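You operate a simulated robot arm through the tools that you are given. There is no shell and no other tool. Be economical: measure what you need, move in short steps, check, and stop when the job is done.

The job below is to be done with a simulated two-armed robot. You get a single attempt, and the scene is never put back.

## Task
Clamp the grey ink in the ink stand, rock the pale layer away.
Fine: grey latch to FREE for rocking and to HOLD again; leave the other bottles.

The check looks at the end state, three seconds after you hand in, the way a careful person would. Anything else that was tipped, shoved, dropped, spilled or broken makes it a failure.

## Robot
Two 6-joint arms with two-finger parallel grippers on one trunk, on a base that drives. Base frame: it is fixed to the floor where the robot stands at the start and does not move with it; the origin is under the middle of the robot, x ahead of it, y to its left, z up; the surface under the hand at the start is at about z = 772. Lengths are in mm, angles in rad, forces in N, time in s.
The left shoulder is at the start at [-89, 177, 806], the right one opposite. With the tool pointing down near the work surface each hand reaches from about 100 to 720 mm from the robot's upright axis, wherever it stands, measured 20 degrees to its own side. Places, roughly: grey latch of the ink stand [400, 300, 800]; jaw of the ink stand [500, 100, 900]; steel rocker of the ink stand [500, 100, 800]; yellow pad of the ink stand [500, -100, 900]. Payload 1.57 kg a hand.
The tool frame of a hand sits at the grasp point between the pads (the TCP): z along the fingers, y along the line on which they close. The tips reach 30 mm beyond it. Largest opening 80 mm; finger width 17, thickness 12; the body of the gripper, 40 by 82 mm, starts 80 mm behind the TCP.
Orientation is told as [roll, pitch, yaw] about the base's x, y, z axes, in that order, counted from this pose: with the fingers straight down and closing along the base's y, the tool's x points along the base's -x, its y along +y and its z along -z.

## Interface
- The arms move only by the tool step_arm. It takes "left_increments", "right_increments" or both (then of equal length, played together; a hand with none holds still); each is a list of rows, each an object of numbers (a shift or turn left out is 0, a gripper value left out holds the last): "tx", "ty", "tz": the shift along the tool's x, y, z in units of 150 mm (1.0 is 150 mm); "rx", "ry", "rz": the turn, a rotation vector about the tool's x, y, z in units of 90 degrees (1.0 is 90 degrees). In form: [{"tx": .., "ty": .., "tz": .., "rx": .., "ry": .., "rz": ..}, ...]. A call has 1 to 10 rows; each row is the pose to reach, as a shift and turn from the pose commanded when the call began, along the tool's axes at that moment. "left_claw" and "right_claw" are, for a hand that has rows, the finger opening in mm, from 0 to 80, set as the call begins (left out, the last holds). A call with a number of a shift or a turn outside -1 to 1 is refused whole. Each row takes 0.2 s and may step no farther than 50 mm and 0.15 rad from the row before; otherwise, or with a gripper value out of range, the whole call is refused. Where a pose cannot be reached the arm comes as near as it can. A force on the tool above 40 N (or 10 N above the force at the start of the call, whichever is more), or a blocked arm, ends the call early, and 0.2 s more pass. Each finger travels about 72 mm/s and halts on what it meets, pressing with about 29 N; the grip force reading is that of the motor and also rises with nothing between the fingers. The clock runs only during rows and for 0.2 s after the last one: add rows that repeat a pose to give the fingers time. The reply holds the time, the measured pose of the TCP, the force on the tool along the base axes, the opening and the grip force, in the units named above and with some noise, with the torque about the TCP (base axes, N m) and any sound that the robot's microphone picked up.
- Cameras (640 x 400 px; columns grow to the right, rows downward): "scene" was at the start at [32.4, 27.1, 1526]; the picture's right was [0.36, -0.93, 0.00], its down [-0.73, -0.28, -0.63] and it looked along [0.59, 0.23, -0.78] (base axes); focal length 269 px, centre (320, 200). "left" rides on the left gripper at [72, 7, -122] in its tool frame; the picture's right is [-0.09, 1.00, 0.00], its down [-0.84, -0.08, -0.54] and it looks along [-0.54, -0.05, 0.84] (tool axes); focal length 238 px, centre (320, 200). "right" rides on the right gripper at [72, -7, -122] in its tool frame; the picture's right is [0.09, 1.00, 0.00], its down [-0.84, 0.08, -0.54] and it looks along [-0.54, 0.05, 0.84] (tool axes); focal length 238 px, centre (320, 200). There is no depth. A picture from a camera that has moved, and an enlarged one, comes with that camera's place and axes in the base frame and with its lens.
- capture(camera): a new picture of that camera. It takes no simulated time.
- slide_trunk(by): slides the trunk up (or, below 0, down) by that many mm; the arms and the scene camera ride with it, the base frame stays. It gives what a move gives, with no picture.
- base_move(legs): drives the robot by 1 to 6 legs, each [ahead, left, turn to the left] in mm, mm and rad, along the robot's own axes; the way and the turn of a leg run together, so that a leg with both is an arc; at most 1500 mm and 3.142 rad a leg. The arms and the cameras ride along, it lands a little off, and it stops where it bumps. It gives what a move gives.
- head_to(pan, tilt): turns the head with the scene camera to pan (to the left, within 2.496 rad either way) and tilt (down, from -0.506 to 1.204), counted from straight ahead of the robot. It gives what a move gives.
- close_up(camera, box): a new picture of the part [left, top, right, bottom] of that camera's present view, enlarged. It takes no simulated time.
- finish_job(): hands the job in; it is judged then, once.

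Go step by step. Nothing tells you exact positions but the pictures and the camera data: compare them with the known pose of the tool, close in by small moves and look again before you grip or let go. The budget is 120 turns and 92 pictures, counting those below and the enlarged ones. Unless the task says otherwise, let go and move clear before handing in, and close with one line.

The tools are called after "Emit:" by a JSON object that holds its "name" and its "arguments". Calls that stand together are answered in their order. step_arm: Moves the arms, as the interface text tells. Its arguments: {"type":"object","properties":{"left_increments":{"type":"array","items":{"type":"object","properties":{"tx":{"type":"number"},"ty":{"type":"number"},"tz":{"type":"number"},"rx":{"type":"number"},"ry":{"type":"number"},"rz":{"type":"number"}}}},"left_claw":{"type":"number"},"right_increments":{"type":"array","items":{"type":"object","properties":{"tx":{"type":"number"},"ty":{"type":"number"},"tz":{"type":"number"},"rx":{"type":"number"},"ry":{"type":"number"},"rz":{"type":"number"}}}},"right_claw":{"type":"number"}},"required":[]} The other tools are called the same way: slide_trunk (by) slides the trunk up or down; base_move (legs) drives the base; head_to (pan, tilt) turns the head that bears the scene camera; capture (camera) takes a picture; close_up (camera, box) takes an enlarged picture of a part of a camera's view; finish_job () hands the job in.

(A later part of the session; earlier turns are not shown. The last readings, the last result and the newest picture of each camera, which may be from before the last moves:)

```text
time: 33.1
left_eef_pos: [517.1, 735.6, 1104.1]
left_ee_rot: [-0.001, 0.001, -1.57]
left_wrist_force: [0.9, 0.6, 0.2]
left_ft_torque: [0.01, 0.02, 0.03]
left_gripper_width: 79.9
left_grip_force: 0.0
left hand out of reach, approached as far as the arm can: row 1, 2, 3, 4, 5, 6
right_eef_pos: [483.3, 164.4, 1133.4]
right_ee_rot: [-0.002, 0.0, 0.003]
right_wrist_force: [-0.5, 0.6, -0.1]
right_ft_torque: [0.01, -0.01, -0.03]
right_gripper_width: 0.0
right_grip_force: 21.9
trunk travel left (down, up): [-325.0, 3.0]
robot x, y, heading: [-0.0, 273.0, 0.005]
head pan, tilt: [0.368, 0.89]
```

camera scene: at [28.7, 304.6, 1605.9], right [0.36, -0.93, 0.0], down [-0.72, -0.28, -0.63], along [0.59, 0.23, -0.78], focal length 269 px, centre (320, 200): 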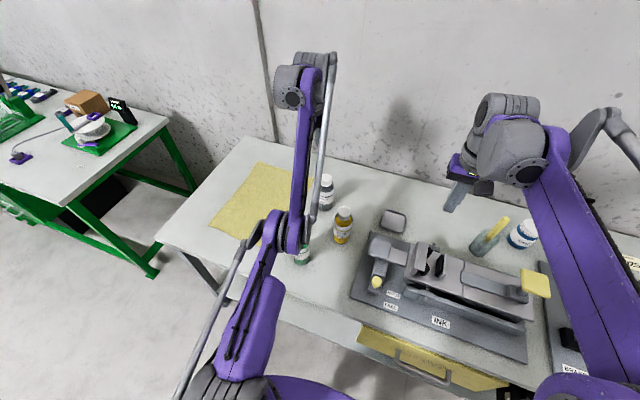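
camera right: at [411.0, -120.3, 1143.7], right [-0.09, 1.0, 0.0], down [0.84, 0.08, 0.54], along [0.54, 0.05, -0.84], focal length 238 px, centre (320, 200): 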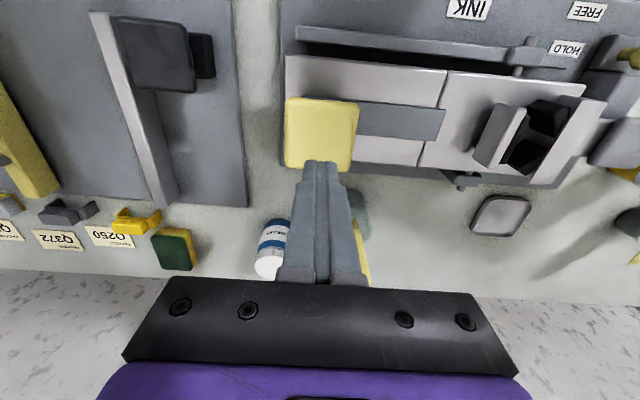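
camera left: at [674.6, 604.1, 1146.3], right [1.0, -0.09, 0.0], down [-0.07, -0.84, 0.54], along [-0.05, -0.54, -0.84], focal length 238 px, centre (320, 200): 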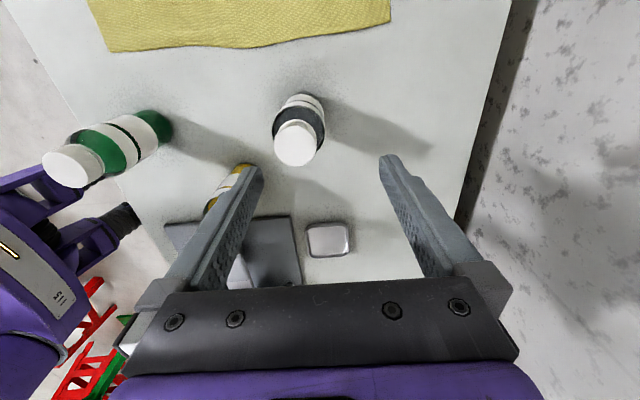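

Still stuck straight. In this empty area I'll stretch outward and come back, to free the elbow.

Emit:
{"name": "step_arm", "arguments": {"left_increments": [{"ty": 0.3}, {"ty": 0.6}, {"ty": 0.9}, {"ty": 0.6}, {"ty": 0.3}, {"ty": 0.0}, {"ty": -0.3}, {"ty": -0.6}, {"ty": -0.9}, {"ty": -1.0}]}}

Emit:
{"name": "close_up", "arguments": {"camera": "scene", "box": [120, 30, 440, 400]}}

```text
time: 35.4
left_eef_pos: [459.8, 820.9, 1108.4]
left_ee_rot: [-0.002, -0.002, -1.567]
left_wrist_force: [-0.2, -0.3, -0.1]
left_ft_torque: [0.0, 0.0, -0.02]
left_gripper_width: 79.9
left_grip_force: 0.0
left hand out of reach, approached as far as the arm can: row 3, 7, 8, 9, 10
right_eef_pos: [483.0, 165.8, 1133.2]
right_ee_rot: [-0.006, 0.0, 0.002]
right_wrist_force: [0.1, 0.1, -0.7]
right_ft_torque: [-0.01, 0.0, -0.01]
right_gripper_width: 0.0
right_grip_force: 21.1
trunk travel left (down, up): [-325.0, 3.0]
robot x, y, heading: [1.7, 277.8, 0.003]
head pan, tilt: [0.368, 0.89]
```

```text
1.08 times, centred on (280, 215) of scene (not enlarged: the box is as wide or as high as the picture)
camera zoom: at [28.5, 304.8, 1606.0], right [0.36, -0.93, 0.0], down [-0.72, -0.28, -0.63], along [0.59, 0.23, -0.78], focal length 291 px, centre (363, 184)
```

zoom: 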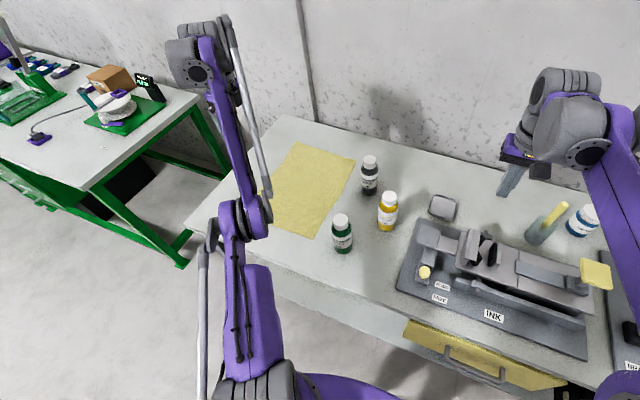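

The elbow is bent onto its limited side. I'll return to a reachable pose, then stretch out low and come back high so it flips up again.

Emit:
{"name": "step_arm", "arguments": {"left_increments": [{"ty": 0.3}, {"ty": 0.6}, {"ty": 0.9}, {"ty": 1.0}, {"ty": 1.0}]}}

```text
time: 36.5
left_eef_pos: [582.6, 802.9, 1094.5]
left_ee_rot: [0.0, 0.001, -1.567]
left_wrist_force: [-0.5, 1.7, -0.4]
left_ft_torque: [0.01, -0.02, 0.01]
left_gripper_width: 80.0
left_grip_force: 0.0
left hand out of reach, approached as far as the arm can: row 3, 4, 5
right_eef_pos: [482.7, 164.6, 1133.5]
right_ee_rot: [-0.003, 0.001, 0.002]
right_wrist_force: [-0.2, 0.5, -0.3]
right_ft_torque: [-0.05, -0.01, -0.01]
right_gripper_width: 0.0
right_grip_force: 21.3
trunk travel left (down, up): [-325.0, 3.0]
robot x, y, heading: [-1.2, 275.4, 0.004]
head pan, tilt: [0.368, 0.89]
```

The arm is straight at full reach. Now I'll come up and inward so the elbow bends upward.

Emit:
{"name": "step_arm", "arguments": {"left_increments": [{"tz": -0.2, "ty": 0.1}, {"tz": -0.4, "ty": 0.1}, {"tz": -0.6, "ty": 0.0}, {"tz": -0.8, "ty": -0.2}, {"tz": -0.9, "ty": -0.45}, {"tz": -0.9, "ty": -0.7}, {"tz": -0.9, "ty": -0.95}, {"tz": -0.9, "ty": -0.95}]}}

```text
time: 38.4
left_eef_pos: [443.6, 801.5, 1227.9]
left_ee_rot: [0.001, 0.0, -1.567]
left_wrist_force: [0.9, -0.1, 0.1]
left_ft_torque: [-0.02, 0.04, 0.0]
left_gripper_width: 80.1
left_grip_force: 0.1
left hand out of reach, approached as far as the arm can: row 1, 2, 3, 4, 5
right_eef_pos: [483.5, 164.2, 1133.5]
right_ee_rot: [-0.005, 0.001, 0.002]
right_wrist_force: [1.0, -0.1, -0.1]
right_ft_torque: [-0.02, 0.02, -0.01]
right_gripper_width: 0.0
right_grip_force: 21.1
trunk travel left (down, up): [-325.0, 3.0]
robot x, y, heading: [0.1, 274.4, 0.003]
head pan, tilt: [0.368, 0.89]
```

Emit:
{"name": "step_arm", "arguments": {"left_increments": [{"ty": -0.2, "tx": -0.2}, {"ty": -0.4, "tx": -0.4}, {"ty": -0.6, "tx": -0.6}, {"ty": -0.8, "tx": -0.6}, {"ty": -0.8, "tx": -0.6}]}}

Emit:
{"name": "capture", "arguments": {"camera": "scene"}}

```text
time: 39.5
left_eef_pos: [321.7, 708.9, 1227.3]
left_ee_rot: [0.0, 0.0, -1.567]
left_wrist_force: [-0.5, -0.2, -0.1]
left_ft_torque: [0.0, 0.03, 0.0]
left_gripper_width: 79.9
left_grip_force: 0.0
right_eef_pos: [482.6, 165.1, 1133.9]
right_ee_rot: [-0.004, 0.002, 0.003]
right_wrist_force: [-0.3, 0.5, -0.5]
right_ft_torque: [0.0, -0.02, 0.02]
right_gripper_width: 0.0
right_grip_force: 21.5
trunk travel left (down, up): [-325.0, 3.0]
robot x, y, heading: [1.5, 278.9, 0.003]
head pan, tilt: [0.368, 0.89]
```

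```text
57 pictures are left
camera scene: at [29.6, 304.5, 1606.0], right [0.36, -0.93, 0.0], down [-0.72, -0.28, -0.63], along [0.59, 0.23, -0.78], focal length 269 px, centre (320, 200)
```

scene: 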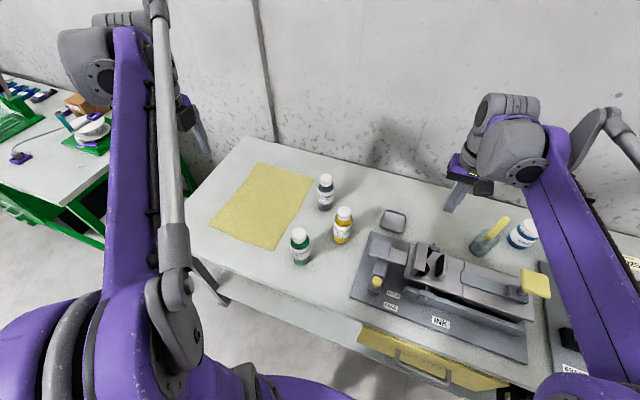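

Freed. Now I'll approach the grey bottle lower and in stages, well within reach.

Emit:
{"name": "step_arm", "arguments": {"left_increments": [{"tz": 0.2, "ty": 0.18, "tx": -0.14}, {"tz": 0.4, "ty": 0.36, "tx": -0.28}, {"tz": 0.6, "ty": 0.54, "tx": -0.42}, {"tz": 0.8, "ty": 0.72, "tx": -0.56}, {"tz": 1.0, "ty": 0.9, "tx": -0.7}, {"tz": 1.0, "ty": 0.9, "tx": -0.7}]}}

Emit:
{"name": "step_arm", "arguments": {"left_increments": [{"ty": 0.25, "tx": -0.12, "tz": 0.08}, {"ty": 0.5, "tx": -0.24, "tz": 0.16}, {"ty": 0.75, "tx": -0.36, "tz": 0.24}, {"ty": 0.9, "tx": -0.45, "tz": 0.32}, {"ty": 0.9, "tx": -0.45, "tz": 0.32}]}}

```text
time: 41.0
left_eef_pos: [456.4, 606.5, 1078.1]
left_ee_rot: [0.001, -0.001, -1.568]
left_wrist_force: [0.0, -0.1, 0.7]
left_ft_torque: [0.03, -0.01, -0.02]
left_gripper_width: 80.3
left_grip_force: 0.1
right_eef_pos: [482.1, 164.4, 1133.0]
right_ee_rot: [-0.003, -0.001, 0.003]
right_wrist_force: [-1.0, 0.5, 0.4]
right_ft_torque: [0.01, -0.01, 0.01]
right_gripper_width: 0.0
right_grip_force: 21.6
trunk travel left (down, up): [-325.0, 3.0]
robot x, y, heading: [-2.8, 276.3, 0.002]
head pan, tilt: [0.368, 0.89]
```

```text
time: 42.1
left_eef_pos: [591.7, 540.3, 1031.9]
left_ee_rot: [0.0, 0.001, -1.568]
left_wrist_force: [0.7, 0.3, 0.8]
left_ft_torque: [0.0, 0.0, 0.0]
left_gripper_width: 80.1
left_grip_force: 0.1
right_eef_pos: [481.5, 165.1, 1133.2]
right_ee_rot: [-0.003, 0.0, 0.004]
right_wrist_force: [0.3, -0.6, -0.8]
right_ft_torque: [-0.01, 0.0, 0.01]
right_gripper_width: 0.2
right_grip_force: 21.2
trunk travel left (down, up): [-325.0, 3.0]
robot x, y, heading: [-0.7, 277.7, 0.001]
head pan, tilt: [0.368, 0.89]
```

Emit:
{"name": "step_arm", "arguments": {"left_increments": [{"ty": 0.17, "tx": -0.05, "tz": 0.1}, {"ty": 0.34, "tx": -0.09, "tz": 0.2}, {"ty": 0.34, "tx": -0.09, "tz": 0.2}]}}

Emit:
{"name": "capture", "arguments": {"camera": "left"}}

Emit:
{"name": "close_up", "arguments": {"camera": "scene", "box": [270, 120, 390, 260]}}

```text
time: 43.0
left_eef_pos: [640.3, 527.2, 999.8]
left_ee_rot: [0.0, 0.001, -1.567]
left_wrist_force: [-0.2, -0.2, -0.1]
left_ft_torque: [-0.01, -0.01, 0.02]
left_gripper_width: 80.1
left_grip_force: 0.0
right_eef_pos: [482.4, 165.4, 1133.4]
right_ee_rot: [-0.004, 0.0, 0.004]
right_wrist_force: [0.2, -1.0, -0.3]
right_ft_torque: [0.0, -0.01, 0.02]
right_gripper_width: 0.0
right_grip_force: 21.5
trunk travel left (down, up): [-325.0, 3.0]
robot x, y, heading: [0.1, 274.5, 0.001]
head pan, tilt: [0.368, 0.89]
```

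```text
56 pictures are left
camera left: at [647.1, 599.7, 1123.4], right [1.0, -0.09, 0.0], down [-0.07, -0.84, 0.54], along [-0.05, -0.54, -0.84], focal length 238 px, centre (320, 200)
```

left: 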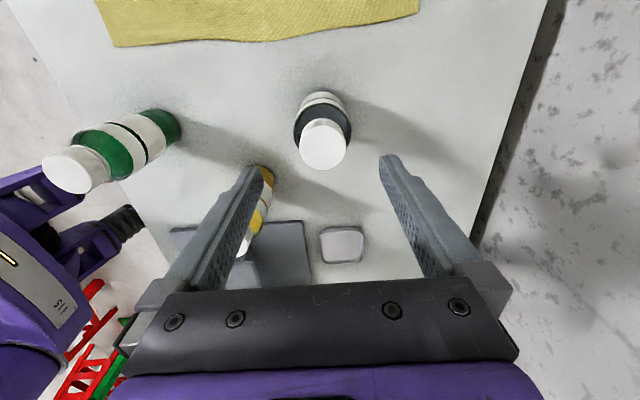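

```text
2.86 times, centred on (330, 190) of scene
camera zoom: at [28.0, 304.3, 1605.9], right [0.36, -0.93, 0.0], down [-0.72, -0.28, -0.63], along [0.59, 0.23, -0.78], focal length 769 px, centre (291, 229)
```

zoom: 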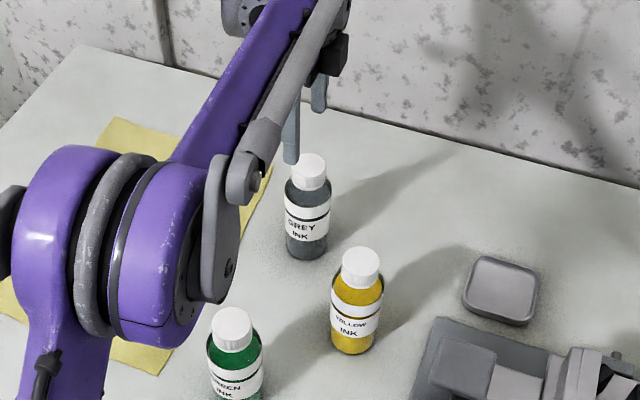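

Cap centre is (643, 528), right between the fingers. I'll go down to grip the upper body.

Emit:
{"name": "step_arm", "arguments": {"left_increments": [{"tz": 0.2, "ty": 0.015}, {"tz": 0.4, "ty": 0.015}, {"tz": 0.6, "ty": 0.015}, {"tz": 0.7, "ty": 0.015}, {"tz": 0.78, "ty": 0.015}, {"tz": 0.78, "ty": 0.015}]}}

Emit:
{"name": "capture", "arguments": {"camera": "left"}}

```text
time: 44.4
left_eef_pos: [644.4, 526.0, 884.5]
left_ee_rot: [0.001, -0.001, -1.567]
left_wrist_force: [0.0, -0.5, -0.1]
left_ft_torque: [0.01, 0.02, -0.01]
left_gripper_width: 80.3
left_grip_force: 0.1
right_eef_pos: [483.2, 165.2, 1134.7]
right_ee_rot: [-0.003, 0.0, 0.002]
right_wrist_force: [0.1, 0.6, 0.3]
right_ft_torque: [0.01, 0.03, 0.02]
right_gripper_width: 0.0
right_grip_force: 21.1
trunk travel left (down, up): [-325.0, 3.0]
robot x, y, heading: [0.4, 276.2, 0.003]
head pan, tilt: [0.368, 0.89]
```

```text
54 pictures are left
camera left: at [650.7, 600.3, 1007.1], right [1.0, -0.09, 0.0], down [-0.07, -0.84, 0.54], along [-0.05, -0.54, -0.84], focal length 238 px, centre (320, 200)
```

left: 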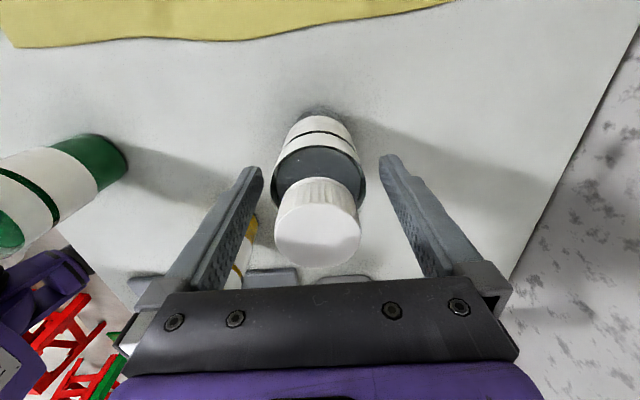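

The bottle is centred between the fingers, so I'll close on it.

Emit:
{"name": "step_arm", "arguments": {"left_increments": [{"tz": 0}, {"tz": 0}, {"tz": 0}, {"tz": 0}], "left_claw": 30}}

Emit:
{"name": "step_arm", "arguments": {"left_increments": [{"tz": -0.1}, {"tz": -0.2}, {"tz": -0.4}, {"tz": -0.6}, {"tz": -0.8}, {"tz": -0.8}]}}

Emit:
{"name": "capture", "arguments": {"camera": "left"}}

```text
time: 45.4
left_eef_pos: [645.4, 527.5, 884.5]
left_ee_rot: [0.0, -0.001, -1.566]
left_wrist_force: [-0.9, -1.4, 0.2]
left_ft_torque: [0.01, 0.04, -0.01]
left_gripper_width: 59.6
left_grip_force: 29.1
right_eef_pos: [482.8, 164.5, 1132.0]
right_ee_rot: [-0.004, 0.0, 0.002]
right_wrist_force: [-0.3, -0.8, -0.5]
right_ft_torque: [-0.01, -0.01, 0.01]
right_gripper_width: 0.1
right_grip_force: 21.1
trunk travel left (down, up): [-325.0, 3.0]
robot x, y, heading: [1.9, 277.7, 0.003]
head pan, tilt: [0.368, 0.89]
```

```text
time: 46.8
left_eef_pos: [644.8, 525.8, 1005.0]
left_ee_rot: [0.001, 0.0, -1.567]
left_wrist_force: [-0.6, 0.0, -3.7]
left_ft_torque: [0.04, 0.01, -0.02]
left_gripper_width: 59.6
left_grip_force: 29.0
right_eef_pos: [481.9, 165.4, 1133.7]
right_ee_rot: [-0.003, 0.001, 0.004]
right_wrist_force: [0.1, 0.1, -0.5]
right_ft_torque: [-0.02, 0.01, -0.01]
right_gripper_width: 0.0
right_grip_force: 21.0
trunk travel left (down, up): [-325.0, 3.0]
robot x, y, heading: [-0.5, 277.5, 0.004]
head pan, tilt: [0.368, 0.89]
```

```text
53 pictures are left
camera left: at [651.7, 599.9, 1127.1], right [1.0, -0.09, 0.0], down [-0.07, -0.84, 0.54], along [-0.05, -0.54, -0.84], focal length 238 px, centre (320, 200)
```

left: 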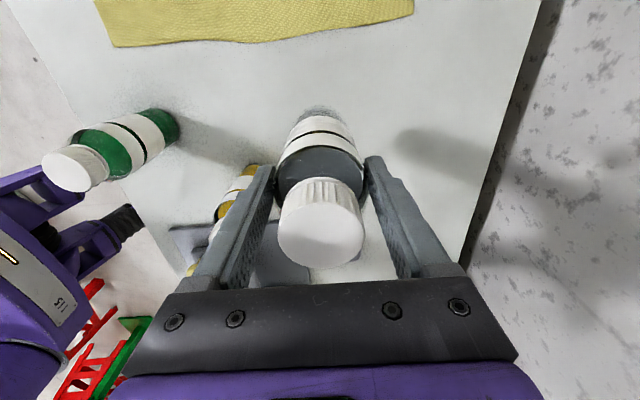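

The grip is firm at 59.6 mm. I'll raise the bottle while drawing it in, and move the right hand away from over the jaw toward the yellow pad.

Emit:
{"name": "step_arm", "arguments": {"left_increments": [{"ty": -0.16, "tz": -0.13}, {"ty": -0.33, "tz": -0.27}, {"ty": -0.5, "tz": -0.4}, {"ty": -0.67, "tz": -0.55}, {"ty": -0.67, "tz": -0.55}], "right_increments": [{"ty": -0.25}, {"ty": -0.5}, {"ty": -0.75}, {"ty": -1.0}, {"ty": -1.0}]}}

Emit:
{"name": "step_arm", "arguments": {"left_increments": [{"tx": -0.2, "ty": -0.08}, {"tx": -0.45, "ty": -0.16}, {"tx": -0.7, "ty": -0.24}, {"tx": -0.95, "ty": -0.3}, {"tx": -1.0, "ty": -0.3}], "right_increments": [{"ty": -0.25}, {"ty": -0.5}, {"ty": -0.75}, {"ty": -0.87}, {"ty": -0.87}]}}

```text
time: 48.0
left_eef_pos: [544.7, 527.1, 1087.1]
left_ee_rot: [0.0, 0.0, -1.567]
left_wrist_force: [0.2, 0.9, -4.4]
left_ft_torque: [-0.01, 0.04, 0.01]
left_gripper_width: 59.2
left_grip_force: 29.2
right_eef_pos: [485.3, 14.0, 1134.3]
right_ee_rot: [-0.002, 0.0, 0.005]
right_wrist_force: [-0.3, 0.1, -0.2]
right_ft_torque: [0.01, 0.0, -0.02]
right_gripper_width: 0.0
right_grip_force: 21.7
trunk travel left (down, up): [-325.0, 3.0]
robot x, y, heading: [-1.6, 275.5, 0.001]
head pan, tilt: [0.368, 0.89]
```

```text
time: 49.1
left_eef_pos: [498.7, 374.5, 1087.0]
left_ee_rot: [0.001, 0.0, -1.566]
left_wrist_force: [-0.8, -0.7, -4.2]
left_ft_torque: [0.03, -0.02, -0.01]
left_gripper_width: 59.6
left_grip_force: 28.7
right_eef_pos: [486.7, -114.5, 1133.1]
right_ee_rot: [-0.003, 0.001, 0.003]
right_wrist_force: [0.5, 0.2, -0.2]
right_ft_torque: [0.01, 0.0, -0.01]
right_gripper_width: 0.0
right_grip_force: 21.4
trunk travel left (down, up): [-325.0, 3.0]
robot x, y, heading: [2.8, 277.0, 0.005]
head pan, tilt: [0.368, 0.89]
```

Right hand is back over the pad; I'll press it down to open the jaw fully.

Emit:
{"name": "step_arm", "arguments": {"right_increments": [{"tz": 0.3, "tx": 0.03}, {"tz": 0.6, "tx": 0.03}, {"tz": 0.9, "tx": 0.03}, {"tz": 1.0, "tx": 0.03}, {"tz": 1.0, "tx": 0.03}]}}

Emit:
{"name": "step_arm", "arguments": {"right_increments": [{"tz": 0.1}, {"tz": 0.16}, {"tz": 0.2}, {"tz": 0.25}, {"tz": 0.3}, {"tz": 0.35}, {"tz": 0.4}, {"tz": 0.44}, {"tz": 0.48}]}}

Emit:
{"name": "close_up", "arguments": {"camera": "scene", "box": [350, 200, 550, 350]}}

Emit:
{"name": "capture", "arguments": {"camera": "right"}}

```text
time: 50.4
left_eef_pos: [499.8, 376.7, 1086.9]
left_ee_rot: [-0.001, 0.001, -1.566]
left_wrist_force: [0.5, -1.0, -4.0]
left_ft_torque: [0.03, 0.0, 0.0]
left_gripper_width: 59.5
left_grip_force: 29.0
right_eef_pos: [478.9, -117.8, 982.4]
right_ee_rot: [-0.004, 0.0, 0.002]
right_wrist_force: [-0.3, -1.2, -0.3]
right_ft_torque: [-0.01, -0.02, 0.03]
right_gripper_width: 0.1
right_grip_force: 21.7
trunk travel left (down, up): [-325.0, 3.0]
robot x, y, heading: [-0.2, 277.1, 0.003]
head pan, tilt: [0.368, 0.89]
```

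```text
time: 52.2
left_eef_pos: [498.6, 376.5, 1086.6]
left_ee_rot: [0.002, -0.002, -1.567]
left_wrist_force: [0.0, -0.5, -4.8]
left_ft_torque: [0.01, 0.03, 0.03]
left_gripper_width: 59.6
left_grip_force: 29.1
right_eef_pos: [479.1, -116.0, 920.6]
right_ee_rot: [-0.006, -0.003, 0.003]
right_wrist_force: [2.4, -2.2, 27.5]
right_ft_torque: [-0.02, -0.05, 0.07]
right_gripper_width: 0.1
right_grip_force: 21.3
trunk travel left (down, up): [-325.0, 3.0]
robot x, y, heading: [-1.8, 273.1, 0.005]
head pan, tilt: [0.368, 0.89]
stopped in row 9 (right hand): the force on the tool passed its limit at 47 N (the readings are from after the stop); the commanded pose is now the measured one
```

```text
2.67 times, centred on (450, 275) of scene
camera zoom: at [27.4, 306.0, 1606.0], right [0.36, -0.93, 0.0], down [-0.72, -0.28, -0.63], along [0.59, 0.23, -0.78], focal length 718 px, centre (-27, 0)
```

zoom: 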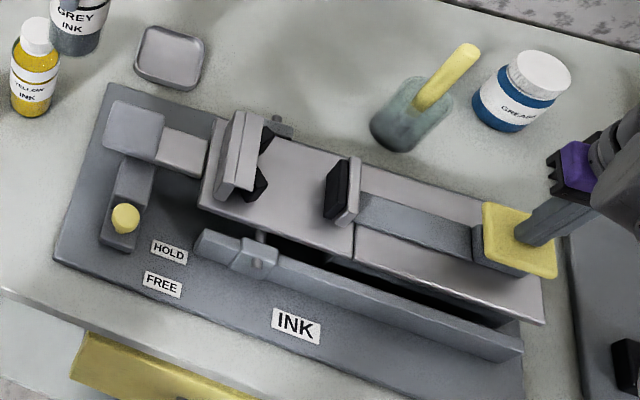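

```text
51 pictures are left
camera right: at [407.5, -123.0, 1042.0], right [-0.1, 1.0, -0.01], down [0.83, 0.08, 0.54], along [0.54, 0.05, -0.84], focal length 238 px, centre (320, 200)
```

right: 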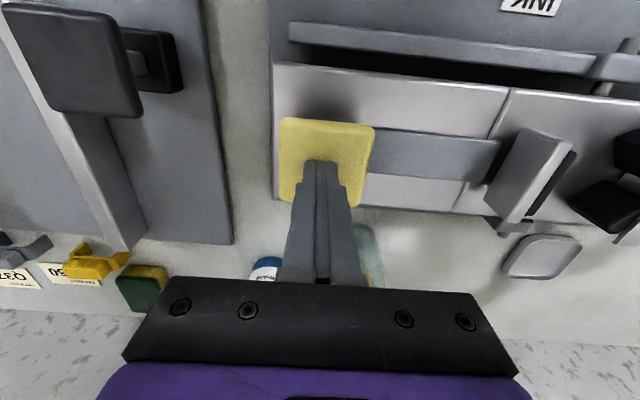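

The jaw is fully open, with a clear gap from about y 60 to 135, centred at x 482. I'll carry the bottle above it.

Emit:
{"name": "step_arm", "arguments": {"left_increments": [{"tx": -0.3, "ty": -0.03}, {"tx": -0.6, "ty": -0.06}, {"tx": -0.9, "ty": -0.1}, {"tx": -1.0, "ty": -0.11}, {"tx": -1.0, "ty": -0.11}]}}

Emit:
{"name": "step_arm", "arguments": {"left_increments": [{"tx": -0.3}, {"tx": -0.6}, {"tx": -0.85}, {"tx": -0.85}]}}

Emit:
{"name": "capture", "arguments": {"camera": "scene"}}

Emit:
{"name": "capture", "arguments": {"camera": "left"}}

```text
time: 53.1
left_eef_pos: [484.3, 243.5, 1087.8]
left_ee_rot: [0.002, -0.001, -1.568]
left_wrist_force: [-0.2, 0.1, -4.3]
left_ft_torque: [0.01, -0.04, -0.01]
left_gripper_width: 59.8
left_grip_force: 29.2
right_eef_pos: [479.7, -117.1, 919.8]
right_ee_rot: [-0.009, -0.005, 0.003]
right_wrist_force: [2.7, -1.1, 26.3]
right_ft_torque: [-0.01, -0.08, -0.04]
right_gripper_width: 0.2
right_grip_force: 21.9
trunk travel left (down, up): [-325.0, 3.0]
robot x, y, heading: [-0.4, 277.3, 0.001]
head pan, tilt: [0.368, 0.89]
stopped in row 4 (right hand): the force on the tool passed its limit at 41 N (the readings are from after the stop); the commanded pose is now the measured one
```

```text
time: 54.1
left_eef_pos: [484.0, 115.6, 1087.1]
left_ee_rot: [0.003, -0.003, -1.567]
left_wrist_force: [0.0, -0.3, -4.6]
left_ft_torque: [0.03, -0.02, 0.01]
left_gripper_width: 59.6
left_grip_force: 28.6
right_eef_pos: [479.4, -116.4, 920.1]
right_ee_rot: [-0.009, -0.003, 0.006]
right_wrist_force: [3.6, -2.3, 35.4]
right_ft_torque: [0.03, -0.06, 0.06]
right_gripper_width: 0.0
right_grip_force: 21.4
trunk travel left (down, up): [-325.0, 3.0]
robot x, y, heading: [-0.3, 275.4, 0.006]
head pan, tilt: [0.368, 0.89]
```

```text
50 pictures are left
camera scene: at [27.0, 306.5, 1606.0], right [0.36, -0.93, 0.0], down [-0.72, -0.28, -0.63], along [0.59, 0.23, -0.78], focal length 269 px, centre (320, 200)
```

scene: 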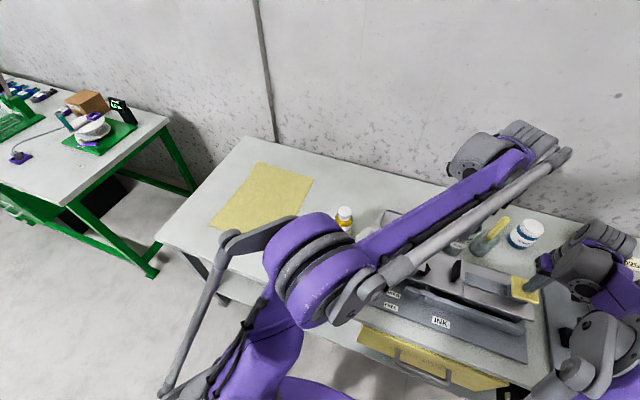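

```text
49 pictures are left
camera left: at [490.3, 188.5, 1209.7], right [1.0, -0.09, 0.0], down [-0.08, -0.84, 0.54], along [-0.05, -0.54, -0.84], focal length 238 px, centre (320, 200)
```

left: 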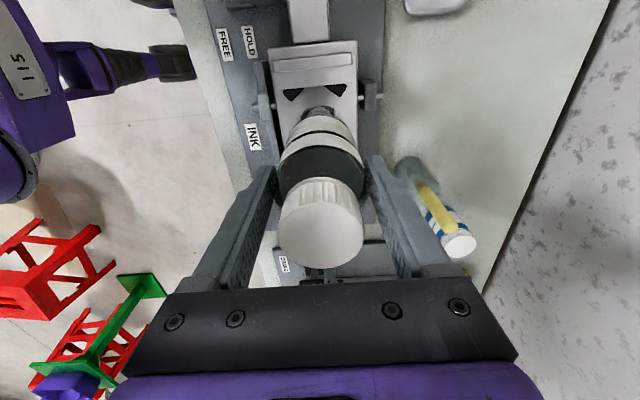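

The left camera shows the bottle lined up with the V jaw. I'll ease the right hand's force slightly, align to (480, 99), and lower part way.

Emit:
{"name": "step_arm", "arguments": {"left_increments": [{"tx": -0.06, "ty": -0.027}, {"tx": -0.11, "ty": -0.027}, {"tx": -0.11, "ty": -0.027}], "right_increments": [{"tz": -0.01}, {"tz": -0.013}, {"tz": -0.013}]}}

Emit:
{"name": "step_arm", "arguments": {"left_increments": [{"tz": 0.15}, {"tz": 0.3}, {"tz": 0.4}, {"tz": 0.45}, {"tz": 0.45}]}}

Emit:
{"name": "capture", "arguments": {"camera": "left"}}

Emit:
{"name": "capture", "arguments": {"camera": "right"}}

```text
time: 54.9
left_eef_pos: [481.4, 97.9, 1086.1]
left_ee_rot: [-0.001, -0.001, -1.569]
left_wrist_force: [0.2, 0.1, -4.6]
left_ft_torque: [-0.01, -0.02, 0.03]
left_gripper_width: 59.6
left_grip_force: 29.0
right_eef_pos: [479.8, -116.6, 920.8]
right_ee_rot: [-0.007, -0.003, 0.002]
right_wrist_force: [2.7, 1.7, 17.4]
right_ft_torque: [0.06, -0.07, -0.09]
right_gripper_width: 0.2
right_grip_force: 21.8
trunk travel left (down, up): [-325.0, 3.0]
robot x, y, heading: [-3.4, 277.7, 0.003]
head pan, tilt: [0.368, 0.89]
```

```text
time: 56.1
left_eef_pos: [481.4, 99.4, 1020.7]
left_ee_rot: [0.003, -0.002, -1.568]
left_wrist_force: [0.0, 0.0, -4.5]
left_ft_torque: [0.04, 0.02, -0.02]
left_gripper_width: 59.3
left_grip_force: 28.7
right_eef_pos: [479.6, -117.2, 921.8]
right_ee_rot: [-0.006, -0.002, 0.004]
right_wrist_force: [-1.2, 3.9, 12.3]
right_ft_torque: [0.16, 0.07, 0.03]
right_gripper_width: 0.0
right_grip_force: 21.5
trunk travel left (down, up): [-325.0, 3.0]
robot x, y, heading: [1.6, 277.1, 0.005]
head pan, tilt: [0.368, 0.89]
```

```text
48 pictures are left
camera left: at [487.9, 172.3, 1143.8], right [1.0, -0.09, 0.0], down [-0.08, -0.84, 0.54], along [-0.05, -0.54, -0.84], focal length 238 px, centre (320, 200)
```

left: 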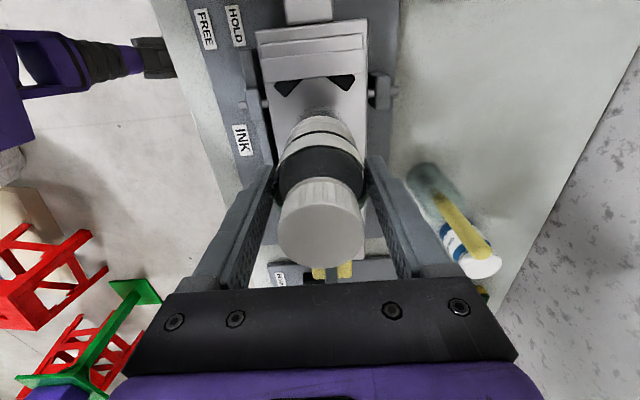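

```text
47 pictures are left
camera right: at [407.6, -123.1, 1042.8], right [-0.1, 1.0, -0.01], down [0.84, 0.08, 0.54], along [0.54, 0.05, -0.84], focal length 238 px, centre (320, 200)
```

right: 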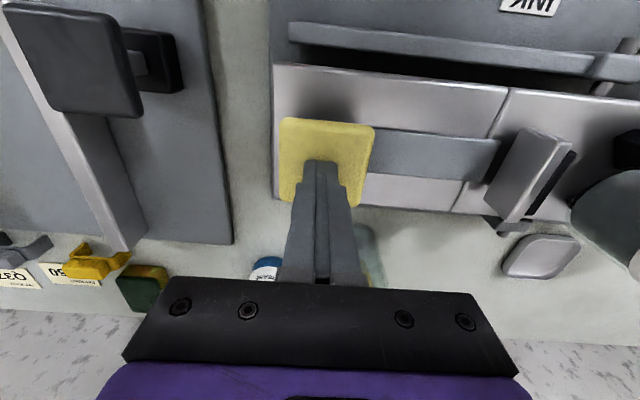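

There is clearance of about 10 mm on both sides. I'll lower slowly until the bottle touches the rocker.

Emit:
{"name": "step_arm", "arguments": {"left_increments": [{"tz": 0.12}, {"tz": 0.24}, {"tz": 0.34}, {"tz": 0.4}, {"tz": 0.42}, {"tz": 0.44}, {"tz": 0.46}]}}

Emit:
{"name": "capture", "arguments": {"camera": "left"}}

Emit:
{"name": "capture", "arguments": {"camera": "right"}}

```text
time: 57.3
left_eef_pos: [481.0, 99.2, 960.1]
left_ee_rot: [0.004, -0.002, -1.568]
left_wrist_force: [2.0, 0.7, 25.3]
left_ft_torque: [-0.12, 0.11, -0.05]
left_gripper_width: 59.5
left_grip_force: 29.1
right_eef_pos: [479.0, -117.8, 921.7]
right_ee_rot: [-0.008, -0.006, 0.004]
right_wrist_force: [1.5, 1.0, 12.2]
right_ft_torque: [0.04, 0.02, -0.06]
right_gripper_width: 0.2
right_grip_force: 21.1
trunk travel left (down, up): [-325.0, 3.0]
robot x, y, heading: [-1.1, 279.2, 0.003]
head pan, tilt: [0.368, 0.89]
stopped in row 6 (left hand): the force on the tool passed its limit at 44 N (the readings are from after the stop); the commanded pose is now the measured one
```

```text
46 pictures are left
camera left: at [486.8, 172.7, 1083.2], right [1.0, -0.09, 0.0], down [-0.08, -0.84, 0.54], along [-0.05, -0.54, -0.84], focal length 238 px, centre (320, 200)
```

left: 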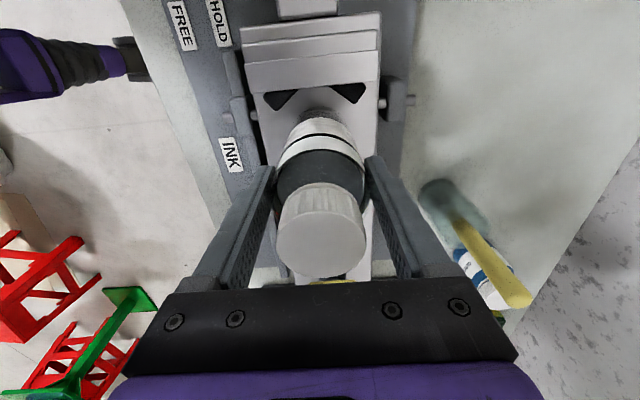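

```text
45 pictures are left
camera right: at [407.0, -123.0, 1043.9], right [-0.1, 1.0, -0.01], down [0.83, 0.08, 0.55], along [0.54, 0.04, -0.84], focal length 238 px, centre (320, 200)
```

right: 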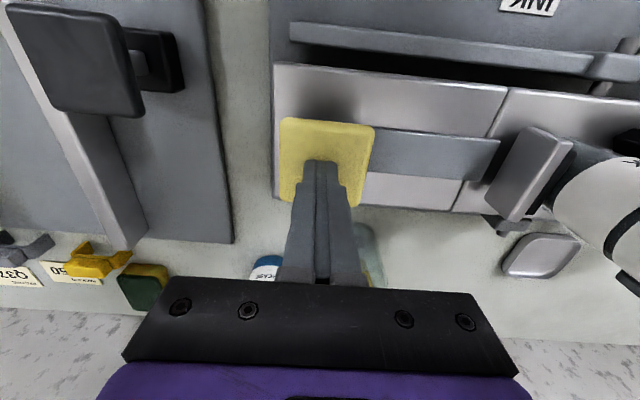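

Contact at z 960 means the bottle stands on the rocker, in the open jaw. I'll loosen the left fingers a little as a guard, then let the jaw close slowly.

Emit:
{"name": "step_arm", "arguments": {"left_increments": [{"tz": -0.01}, {"tz": -0.01}, {"tz": -0.01}]}}

Emit:
{"name": "step_arm", "arguments": {"left_increments": [{"tz": 0}, {"tz": 0}], "left_claw": 68}}

Emit:
{"name": "capture", "arguments": {"camera": "left"}}

```text
time: 58.1
left_eef_pos: [481.0, 99.5, 960.1]
left_ee_rot: [0.001, -0.002, -1.566]
left_wrist_force: [2.0, 3.2, 19.3]
left_ft_torque: [0.12, 0.09, 0.01]
left_gripper_width: 59.5
left_grip_force: 28.7
right_eef_pos: [479.3, -117.5, 922.1]
right_ee_rot: [-0.008, -0.003, 0.004]
right_wrist_force: [1.8, -0.5, 11.5]
right_ft_torque: [0.03, 0.02, 0.05]
right_gripper_width: 0.2
right_grip_force: 21.6
trunk travel left (down, up): [-325.0, 3.0]
robot x, y, heading: [1.2, 276.7, 0.007]
head pan, tilt: [0.368, 0.89]
```

```text
time: 58.7
left_eef_pos: [481.0, 98.9, 960.4]
left_ee_rot: [0.002, -0.001, -1.569]
left_wrist_force: [0.2, 0.1, -0.4]
left_ft_torque: [0.01, 0.0, 0.01]
left_gripper_width: 68.1
left_grip_force: 0.1
right_eef_pos: [478.3, -116.5, 920.6]
right_ee_rot: [-0.007, -0.002, 0.003]
right_wrist_force: [-1.6, 4.9, 13.0]
right_ft_torque: [0.18, 0.09, -0.03]
right_gripper_width: 0.0
right_grip_force: 21.4
trunk travel left (down, up): [-325.0, 3.0]
robot x, y, heading: [1.1, 280.2, 0.006]
head pan, tilt: [0.368, 0.89]
```

```text
44 pictures are left
camera left: at [487.4, 171.8, 1082.3], right [1.0, -0.09, 0.0], down [-0.08, -0.84, 0.54], along [-0.05, -0.54, -0.84], focal length 238 px, centre (320, 200)
```

left: 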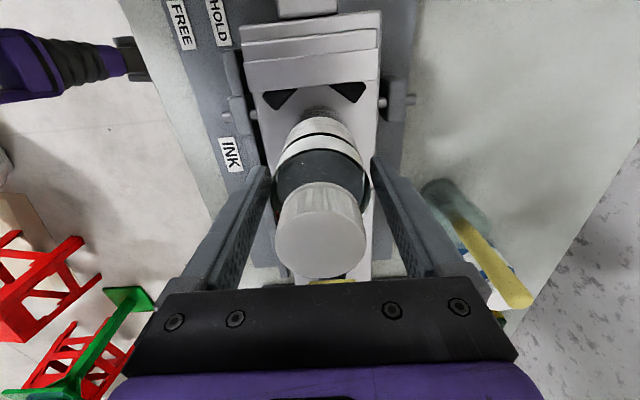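

The bottle stands upright on its own. Releasing the pad slowly now.

Emit:
{"name": "step_arm", "arguments": {"right_increments": [{"tz": -0.015}, {"tz": -0.03}, {"tz": -0.045}, {"tz": -0.06}, {"tz": -0.075}, {"tz": -0.09}, {"tz": -0.105}, {"tz": -0.12}, {"tz": -0.135}, {"tz": -0.15}]}}

Emit:
{"name": "capture", "arguments": {"camera": "left"}}

Emit:
{"name": "capture", "arguments": {"camera": "right"}}

```text
time: 60.9
left_eef_pos: [481.9, 99.0, 961.1]
left_ee_rot: [-0.001, 0.001, -1.569]
left_wrist_force: [0.5, -1.2, -0.9]
left_ft_torque: [-0.02, 0.0, 0.0]
left_gripper_width: 68.1
left_grip_force: 0.0
right_eef_pos: [480.8, -116.5, 942.7]
right_ee_rot: [-0.008, -0.004, 0.005]
right_wrist_force: [0.4, -1.6, 6.5]
right_ft_torque: [-0.01, 0.03, 0.0]
right_gripper_width: 0.0
right_grip_force: 21.6
trunk travel left (down, up): [-325.0, 3.0]
robot x, y, heading: [-0.1, 279.3, 0.001]
head pan, tilt: [0.368, 0.89]
```

```text
43 pictures are left
camera left: at [488.0, 171.0, 1082.4], right [1.0, -0.09, 0.0], down [-0.08, -0.84, 0.54], along [-0.05, -0.54, -0.84], focal length 238 px, centre (320, 200)
```

left: 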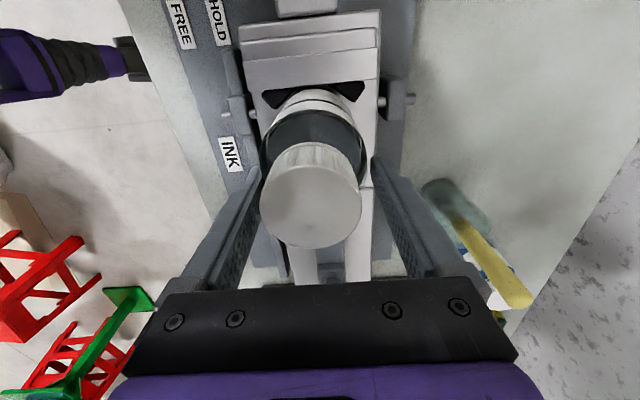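

```text
42 pictures are left
camera right: at [407.8, -123.9, 1064.8], right [-0.09, 1.0, -0.01], down [0.83, 0.08, 0.54], along [0.54, 0.05, -0.84], focal length 238 px, centre (320, 200)
```

right: 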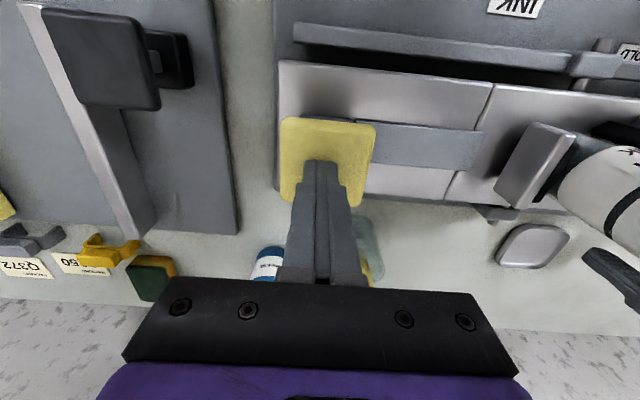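

The jaw has pushed the bottle into the V. I'll let go of the pad completely and check that it's upright.

Emit:
{"name": "step_arm", "arguments": {"right_increments": [{"tz": -0.03}, {"tz": -0.06}, {"tz": -0.1}, {"tz": -0.2}, {"tz": -0.4}, {"tz": -0.5}, {"tz": -0.5}]}}

Emit:
{"name": "capture", "arguments": {"camera": "left"}}

Emit:
{"name": "capture", "arguments": {"camera": "right"}}

```text
time: 62.5
left_eef_pos: [482.2, 97.1, 958.9]
left_ee_rot: [-0.001, 0.0, -1.567]
left_wrist_force: [-0.2, -0.4, -0.1]
left_ft_torque: [0.01, 0.0, 0.01]
left_gripper_width: 68.1
left_grip_force: 0.0
right_eef_pos: [480.9, -117.0, 1017.8]
right_ee_rot: [-0.008, -0.003, 0.004]
right_wrist_force: [-0.6, 0.4, -0.2]
right_ft_torque: [-0.03, 0.02, 0.01]
right_gripper_width: 0.0
right_grip_force: 21.9
trunk travel left (down, up): [-325.0, 3.0]
robot x, y, heading: [-2.0, 278.9, 0.004]
head pan, tilt: [0.368, 0.89]
```

```text
41 pictures are left
camera left: at [488.4, 170.9, 1082.2], right [1.0, -0.09, 0.0], down [-0.08, -0.84, 0.54], along [-0.05, -0.54, -0.84], focal length 238 px, centre (320, 200)
```

left: 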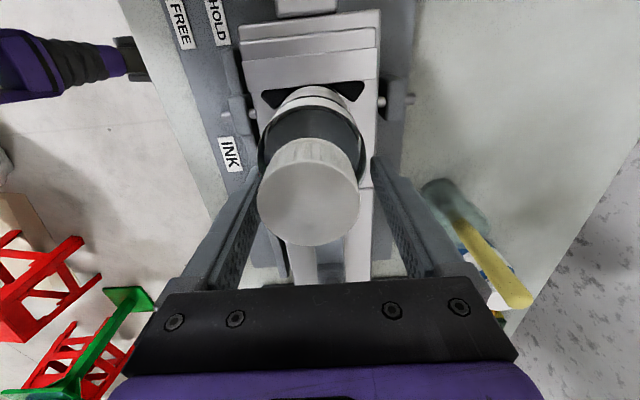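

```text
40 pictures are left
camera right: at [408.5, -122.9, 1139.3], right [-0.1, 1.0, -0.01], down [0.84, 0.08, 0.54], along [0.54, 0.05, -0.84], focal length 238 px, centre (320, 200)
```

right: 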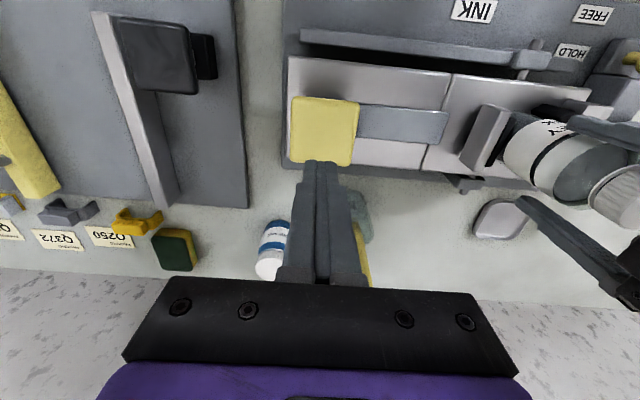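

The bottle is clamped upright. I'll open the left hand and lift it clear.

Emit:
{"name": "step_arm", "arguments": {"left_increments": [{"tz": 0}, {"tz": -0.15}, {"tz": -0.3}, {"tz": -0.5}, {"tz": -0.75}, {"tz": -1.0}, {"tz": -1.0}], "left_claw": 78}}

Emit:
{"name": "step_arm", "arguments": {"left_increments": [{"tx": 0.25, "ty": -0.1}, {"tx": 0.5, "ty": -0.2}, {"tx": 0.75, "ty": -0.4}, {"tx": 1.0, "ty": -0.6}, {"tx": 1.0, "ty": -0.8}, {"tx": 1.0, "ty": -0.8}]}}

Emit:
{"name": "capture", "arguments": {"camera": "scene"}}

Emit:
{"name": "capture", "arguments": {"camera": "left"}}

```text
time: 64.1
left_eef_pos: [480.7, 97.2, 1108.4]
left_ee_rot: [0.0, 0.0, -1.57]
left_wrist_force: [0.7, 0.0, -0.3]
left_ft_torque: [0.0, -0.03, 0.0]
left_gripper_width: 78.2
left_grip_force: 0.1
right_eef_pos: [480.8, -116.8, 1017.0]
right_ee_rot: [-0.006, -0.001, 0.003]
right_wrist_force: [-0.3, -0.3, 0.8]
right_ft_torque: [0.01, 0.01, -0.02]
right_gripper_width: 0.1
right_grip_force: 21.3
trunk travel left (down, up): [-325.0, 3.0]
robot x, y, heading: [-0.5, 277.7, 0.007]
head pan, tilt: [0.368, 0.89]
```

```text
time: 65.5
left_eef_pos: [358.4, 248.5, 1110.7]
left_ee_rot: [0.0, 0.0, -1.571]
left_wrist_force: [-0.6, -0.8, -0.5]
left_ft_torque: [-0.05, 0.01, 0.0]
left_gripper_width: 77.9
left_grip_force: 0.0
right_eef_pos: [480.7, -115.0, 1017.4]
right_ee_rot: [-0.007, -0.001, 0.005]
right_wrist_force: [0.6, 0.2, -0.9]
right_ft_torque: [-0.01, -0.02, 0.01]
right_gripper_width: 0.0
right_grip_force: 21.2
trunk travel left (down, up): [-325.0, 3.0]
robot x, y, heading: [2.1, 276.8, 0.005]
head pan, tilt: [0.368, 0.89]
```

```text
39 pictures are left
camera scene: at [29.6, 304.2, 1606.0], right [0.36, -0.93, 0.0], down [-0.72, -0.28, -0.63], along [0.59, 0.23, -0.78], focal length 269 px, centre (320, 200)
```

scene: 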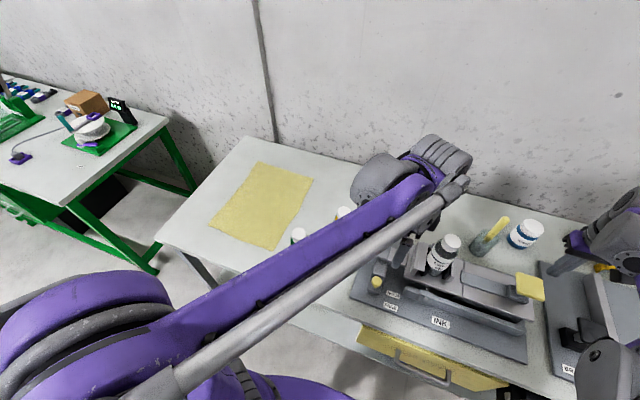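

```text
38 pictures are left
camera left: at [365.9, 322.0, 1232.5], right [1.0, -0.09, 0.0], down [-0.08, -0.84, 0.54], along [-0.05, -0.54, -0.84], focal length 238 px, centre (320, 200)
```

left: 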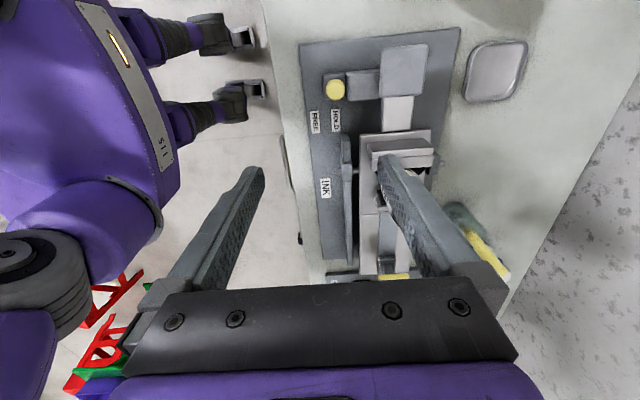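

Knob is near (386, 263, 824). I'll turn the left hand to yaw 0 so the fingers can straddle it along y, and come closer to look.

Emit:
{"name": "step_arm", "arguments": {"left_increments": [{"rz": -0.095}, {"rz": -0.19}, {"rz": -0.285}, {"rz": -0.38}, {"rz": -0.475}, {"rz": -0.57}, {"rz": -0.665}, {"rz": -0.76}, {"rz": -0.855}, {"rz": -0.95}], "left_claw": 50}}

Emit:
{"name": "step_arm", "arguments": {"left_increments": [{"rz": -0.05, "tz": 0.3, "tx": -0.09, "ty": 0.05}, {"rz": -0.05, "tz": 0.6, "tx": -0.18, "ty": 0.1}, {"rz": -0.05, "tz": 0.9, "tx": -0.18, "ty": 0.1}, {"rz": -0.05, "tz": 1.0, "tx": -0.18, "ty": 0.1}, {"rz": -0.05, "tz": 1.0, "tx": -0.18, "ty": 0.1}]}}

Emit:
{"name": "capture", "arguments": {"camera": "left"}}

Emit:
{"name": "close_up", "arguments": {"camera": "scene", "box": [340, 220, 480, 330]}}

```text
time: 67.7
left_eef_pos: [361.3, 247.4, 1108.9]
left_ee_rot: [-0.001, 0.0, -0.074]
left_wrist_force: [0.8, -0.2, 0.4]
left_ft_torque: [-0.02, 0.01, 0.0]
left_gripper_width: 50.0
left_grip_force: 0.0
right_eef_pos: [479.5, -116.7, 1017.8]
right_ee_rot: [-0.008, -0.003, 0.005]
right_wrist_force: [0.6, -0.1, -0.2]
right_ft_torque: [0.03, 0.0, -0.03]
right_gripper_width: 0.1
right_grip_force: 21.4
trunk travel left (down, up): [-325.0, 3.0]
robot x, y, heading: [3.4, 276.7, -0.002]
head pan, tilt: [0.368, 0.89]
```

```text
time: 68.9
left_eef_pos: [390.5, 261.0, 959.1]
left_ee_rot: [-0.001, 0.0, 0.002]
left_wrist_force: [0.0, 0.4, -0.5]
left_ft_torque: [-0.01, 0.02, 0.04]
left_gripper_width: 50.1
left_grip_force: 0.0
right_eef_pos: [480.4, -117.1, 1017.2]
right_ee_rot: [-0.008, -0.004, 0.003]
right_wrist_force: [-0.4, -0.1, 1.0]
right_ft_torque: [-0.01, 0.03, 0.03]
right_gripper_width: 0.0
right_grip_force: 21.1
trunk travel left (down, up): [-325.0, 3.0]
robot x, y, heading: [1.8, 277.7, 0.004]
head pan, tilt: [0.368, 0.89]
```

```text
37 pictures are left
camera left: at [317.9, 269.1, 1081.9], right [0.09, 1.0, 0.0], down [0.84, -0.08, 0.54], along [0.54, -0.05, -0.84], focal length 238 px, centre (320, 200)
```

left: 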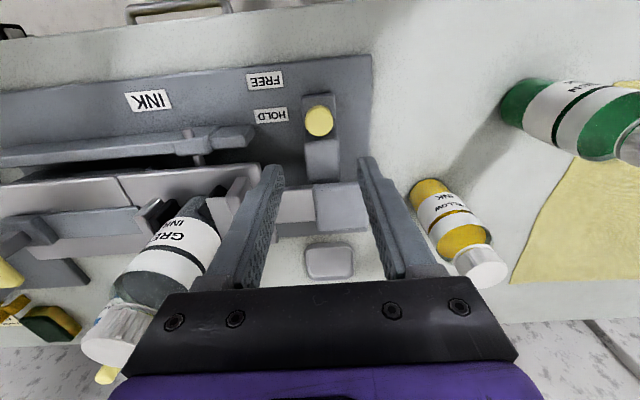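

```text
3.64 times, centred on (410, 275) of scene
camera zoom: at [29.0, 304.1, 1605.9], right [0.36, -0.93, 0.0], down [-0.72, -0.28, -0.63], along [0.59, 0.23, -0.78], focal length 978 px, centre (-7, -73)
```

zoom: 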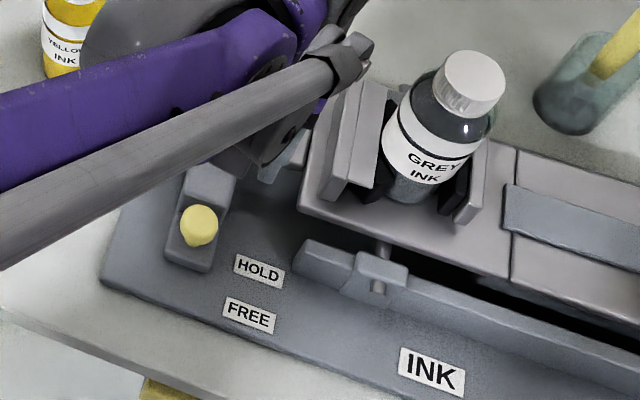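

Knob lines up with the left hand. I'll go lower and look again before gripping.

Emit:
{"name": "step_arm", "arguments": {"left_increments": [{"tz": 0.2, "tx": 0.03}, {"tz": 0.4, "tx": 0.05}, {"tz": 0.55, "tx": 0.05}, {"tz": 0.55, "tx": 0.05}]}}

Emit:
{"name": "capture", "arguments": {"camera": "left"}}

Emit:
{"name": "close_up", "arguments": {"camera": "scene", "box": [340, 220, 480, 330]}}

```text
time: 69.9
left_eef_pos: [383.5, 260.5, 877.0]
left_ee_rot: [0.0, 0.0, 0.002]
left_wrist_force: [-0.3, -0.1, 0.4]
left_ft_torque: [-0.04, 0.04, 0.03]
left_gripper_width: 50.1
left_grip_force: 0.0
right_eef_pos: [479.6, -115.8, 1017.3]
right_ee_rot: [-0.005, -0.004, 0.004]
right_wrist_force: [-0.2, -0.3, -0.4]
right_ft_torque: [0.0, -0.02, 0.03]
right_gripper_width: 0.0
right_grip_force: 21.3
trunk travel left (down, up): [-325.0, 3.0]
robot x, y, heading: [1.2, 278.2, -0.001]
head pan, tilt: [0.368, 0.89]
```

```text
35 pictures are left
camera left: at [311.2, 268.6, 998.7], right [0.09, 1.0, 0.0], down [0.84, -0.08, 0.54], along [0.54, -0.05, -0.84], focal length 238 px, centre (320, 200)
```

left: 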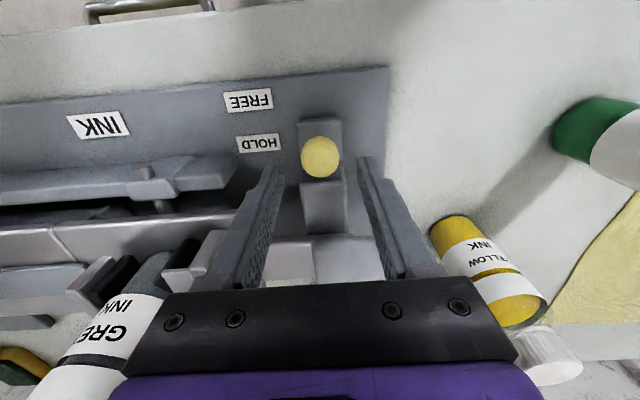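

```text
3.64 times, centred on (410, 275) of scene
camera zoom: at [28.8, 304.2, 1605.9], right [0.36, -0.93, 0.0], down [-0.72, -0.28, -0.63], along [0.59, 0.23, -0.78], focal length 978 px, centre (-7, -73)
```

zoom: 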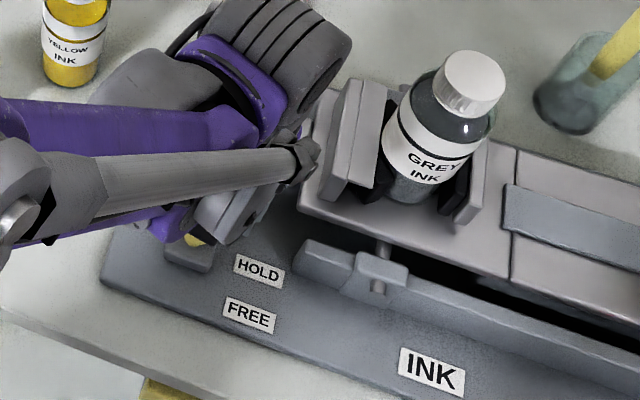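

Knob head is at (384, 262), top near z 823. I'll lower the fingertips around it and close.

Emit:
{"name": "step_arm", "arguments": {"left_increments": [{"tz": 0.1}, {"tz": 0.2}, {"tz": 0.24}, {"tz": 0.24}]}}

Emit:
{"name": "step_arm", "arguments": {"left_increments": [{"tz": 0}, {"tz": 0}, {"tz": 0}], "left_claw": 8}}

Emit:
{"name": "capture", "arguments": {"camera": "left"}}

```text
time: 70.9
left_eef_pos: [383.5, 262.4, 841.5]
left_ee_rot: [0.001, 0.0, 0.002]
left_wrist_force: [0.5, 0.7, 0.2]
left_ft_torque: [0.01, 0.0, -0.01]
left_gripper_width: 49.9
left_grip_force: 0.0
right_eef_pos: [480.1, -117.4, 1018.0]
right_ee_rot: [-0.008, -0.003, 0.004]
right_wrist_force: [-0.4, 0.6, 0.0]
right_ft_torque: [0.06, 0.04, -0.01]
right_gripper_width: 0.1
right_grip_force: 21.2
trunk travel left (down, up): [-325.0, 3.0]
robot x, y, heading: [-1.6, 273.1, 0.003]
head pan, tilt: [0.368, 0.89]
```

```text
time: 71.7
left_eef_pos: [382.4, 260.9, 840.3]
left_ee_rot: [0.001, 0.0, 0.001]
left_wrist_force: [0.3, -1.7, -1.2]
left_ft_torque: [-0.06, -0.02, -0.01]
left_gripper_width: 28.6
left_grip_force: 38.4
right_eef_pos: [480.4, -115.8, 1016.4]
right_ee_rot: [-0.007, -0.004, 0.004]
right_wrist_force: [-0.4, 0.3, -0.5]
right_ft_torque: [-0.02, 0.02, -0.01]
right_gripper_width: 0.0
right_grip_force: 22.1
trunk travel left (down, up): [-325.0, 3.0]
robot x, y, heading: [-2.4, 276.2, 0.0]
head pan, tilt: [0.368, 0.89]
```

```text
33 pictures are left
camera left: at [310.4, 268.5, 963.2], right [0.09, 1.0, 0.0], down [0.84, -0.08, 0.54], along [0.54, -0.05, -0.84], focal length 238 px, centre (320, 200)
```

left: 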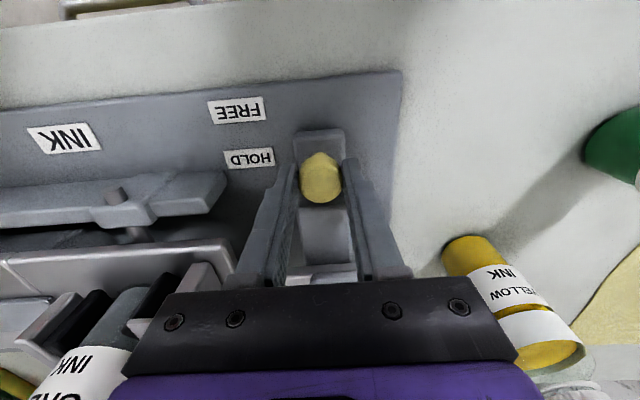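

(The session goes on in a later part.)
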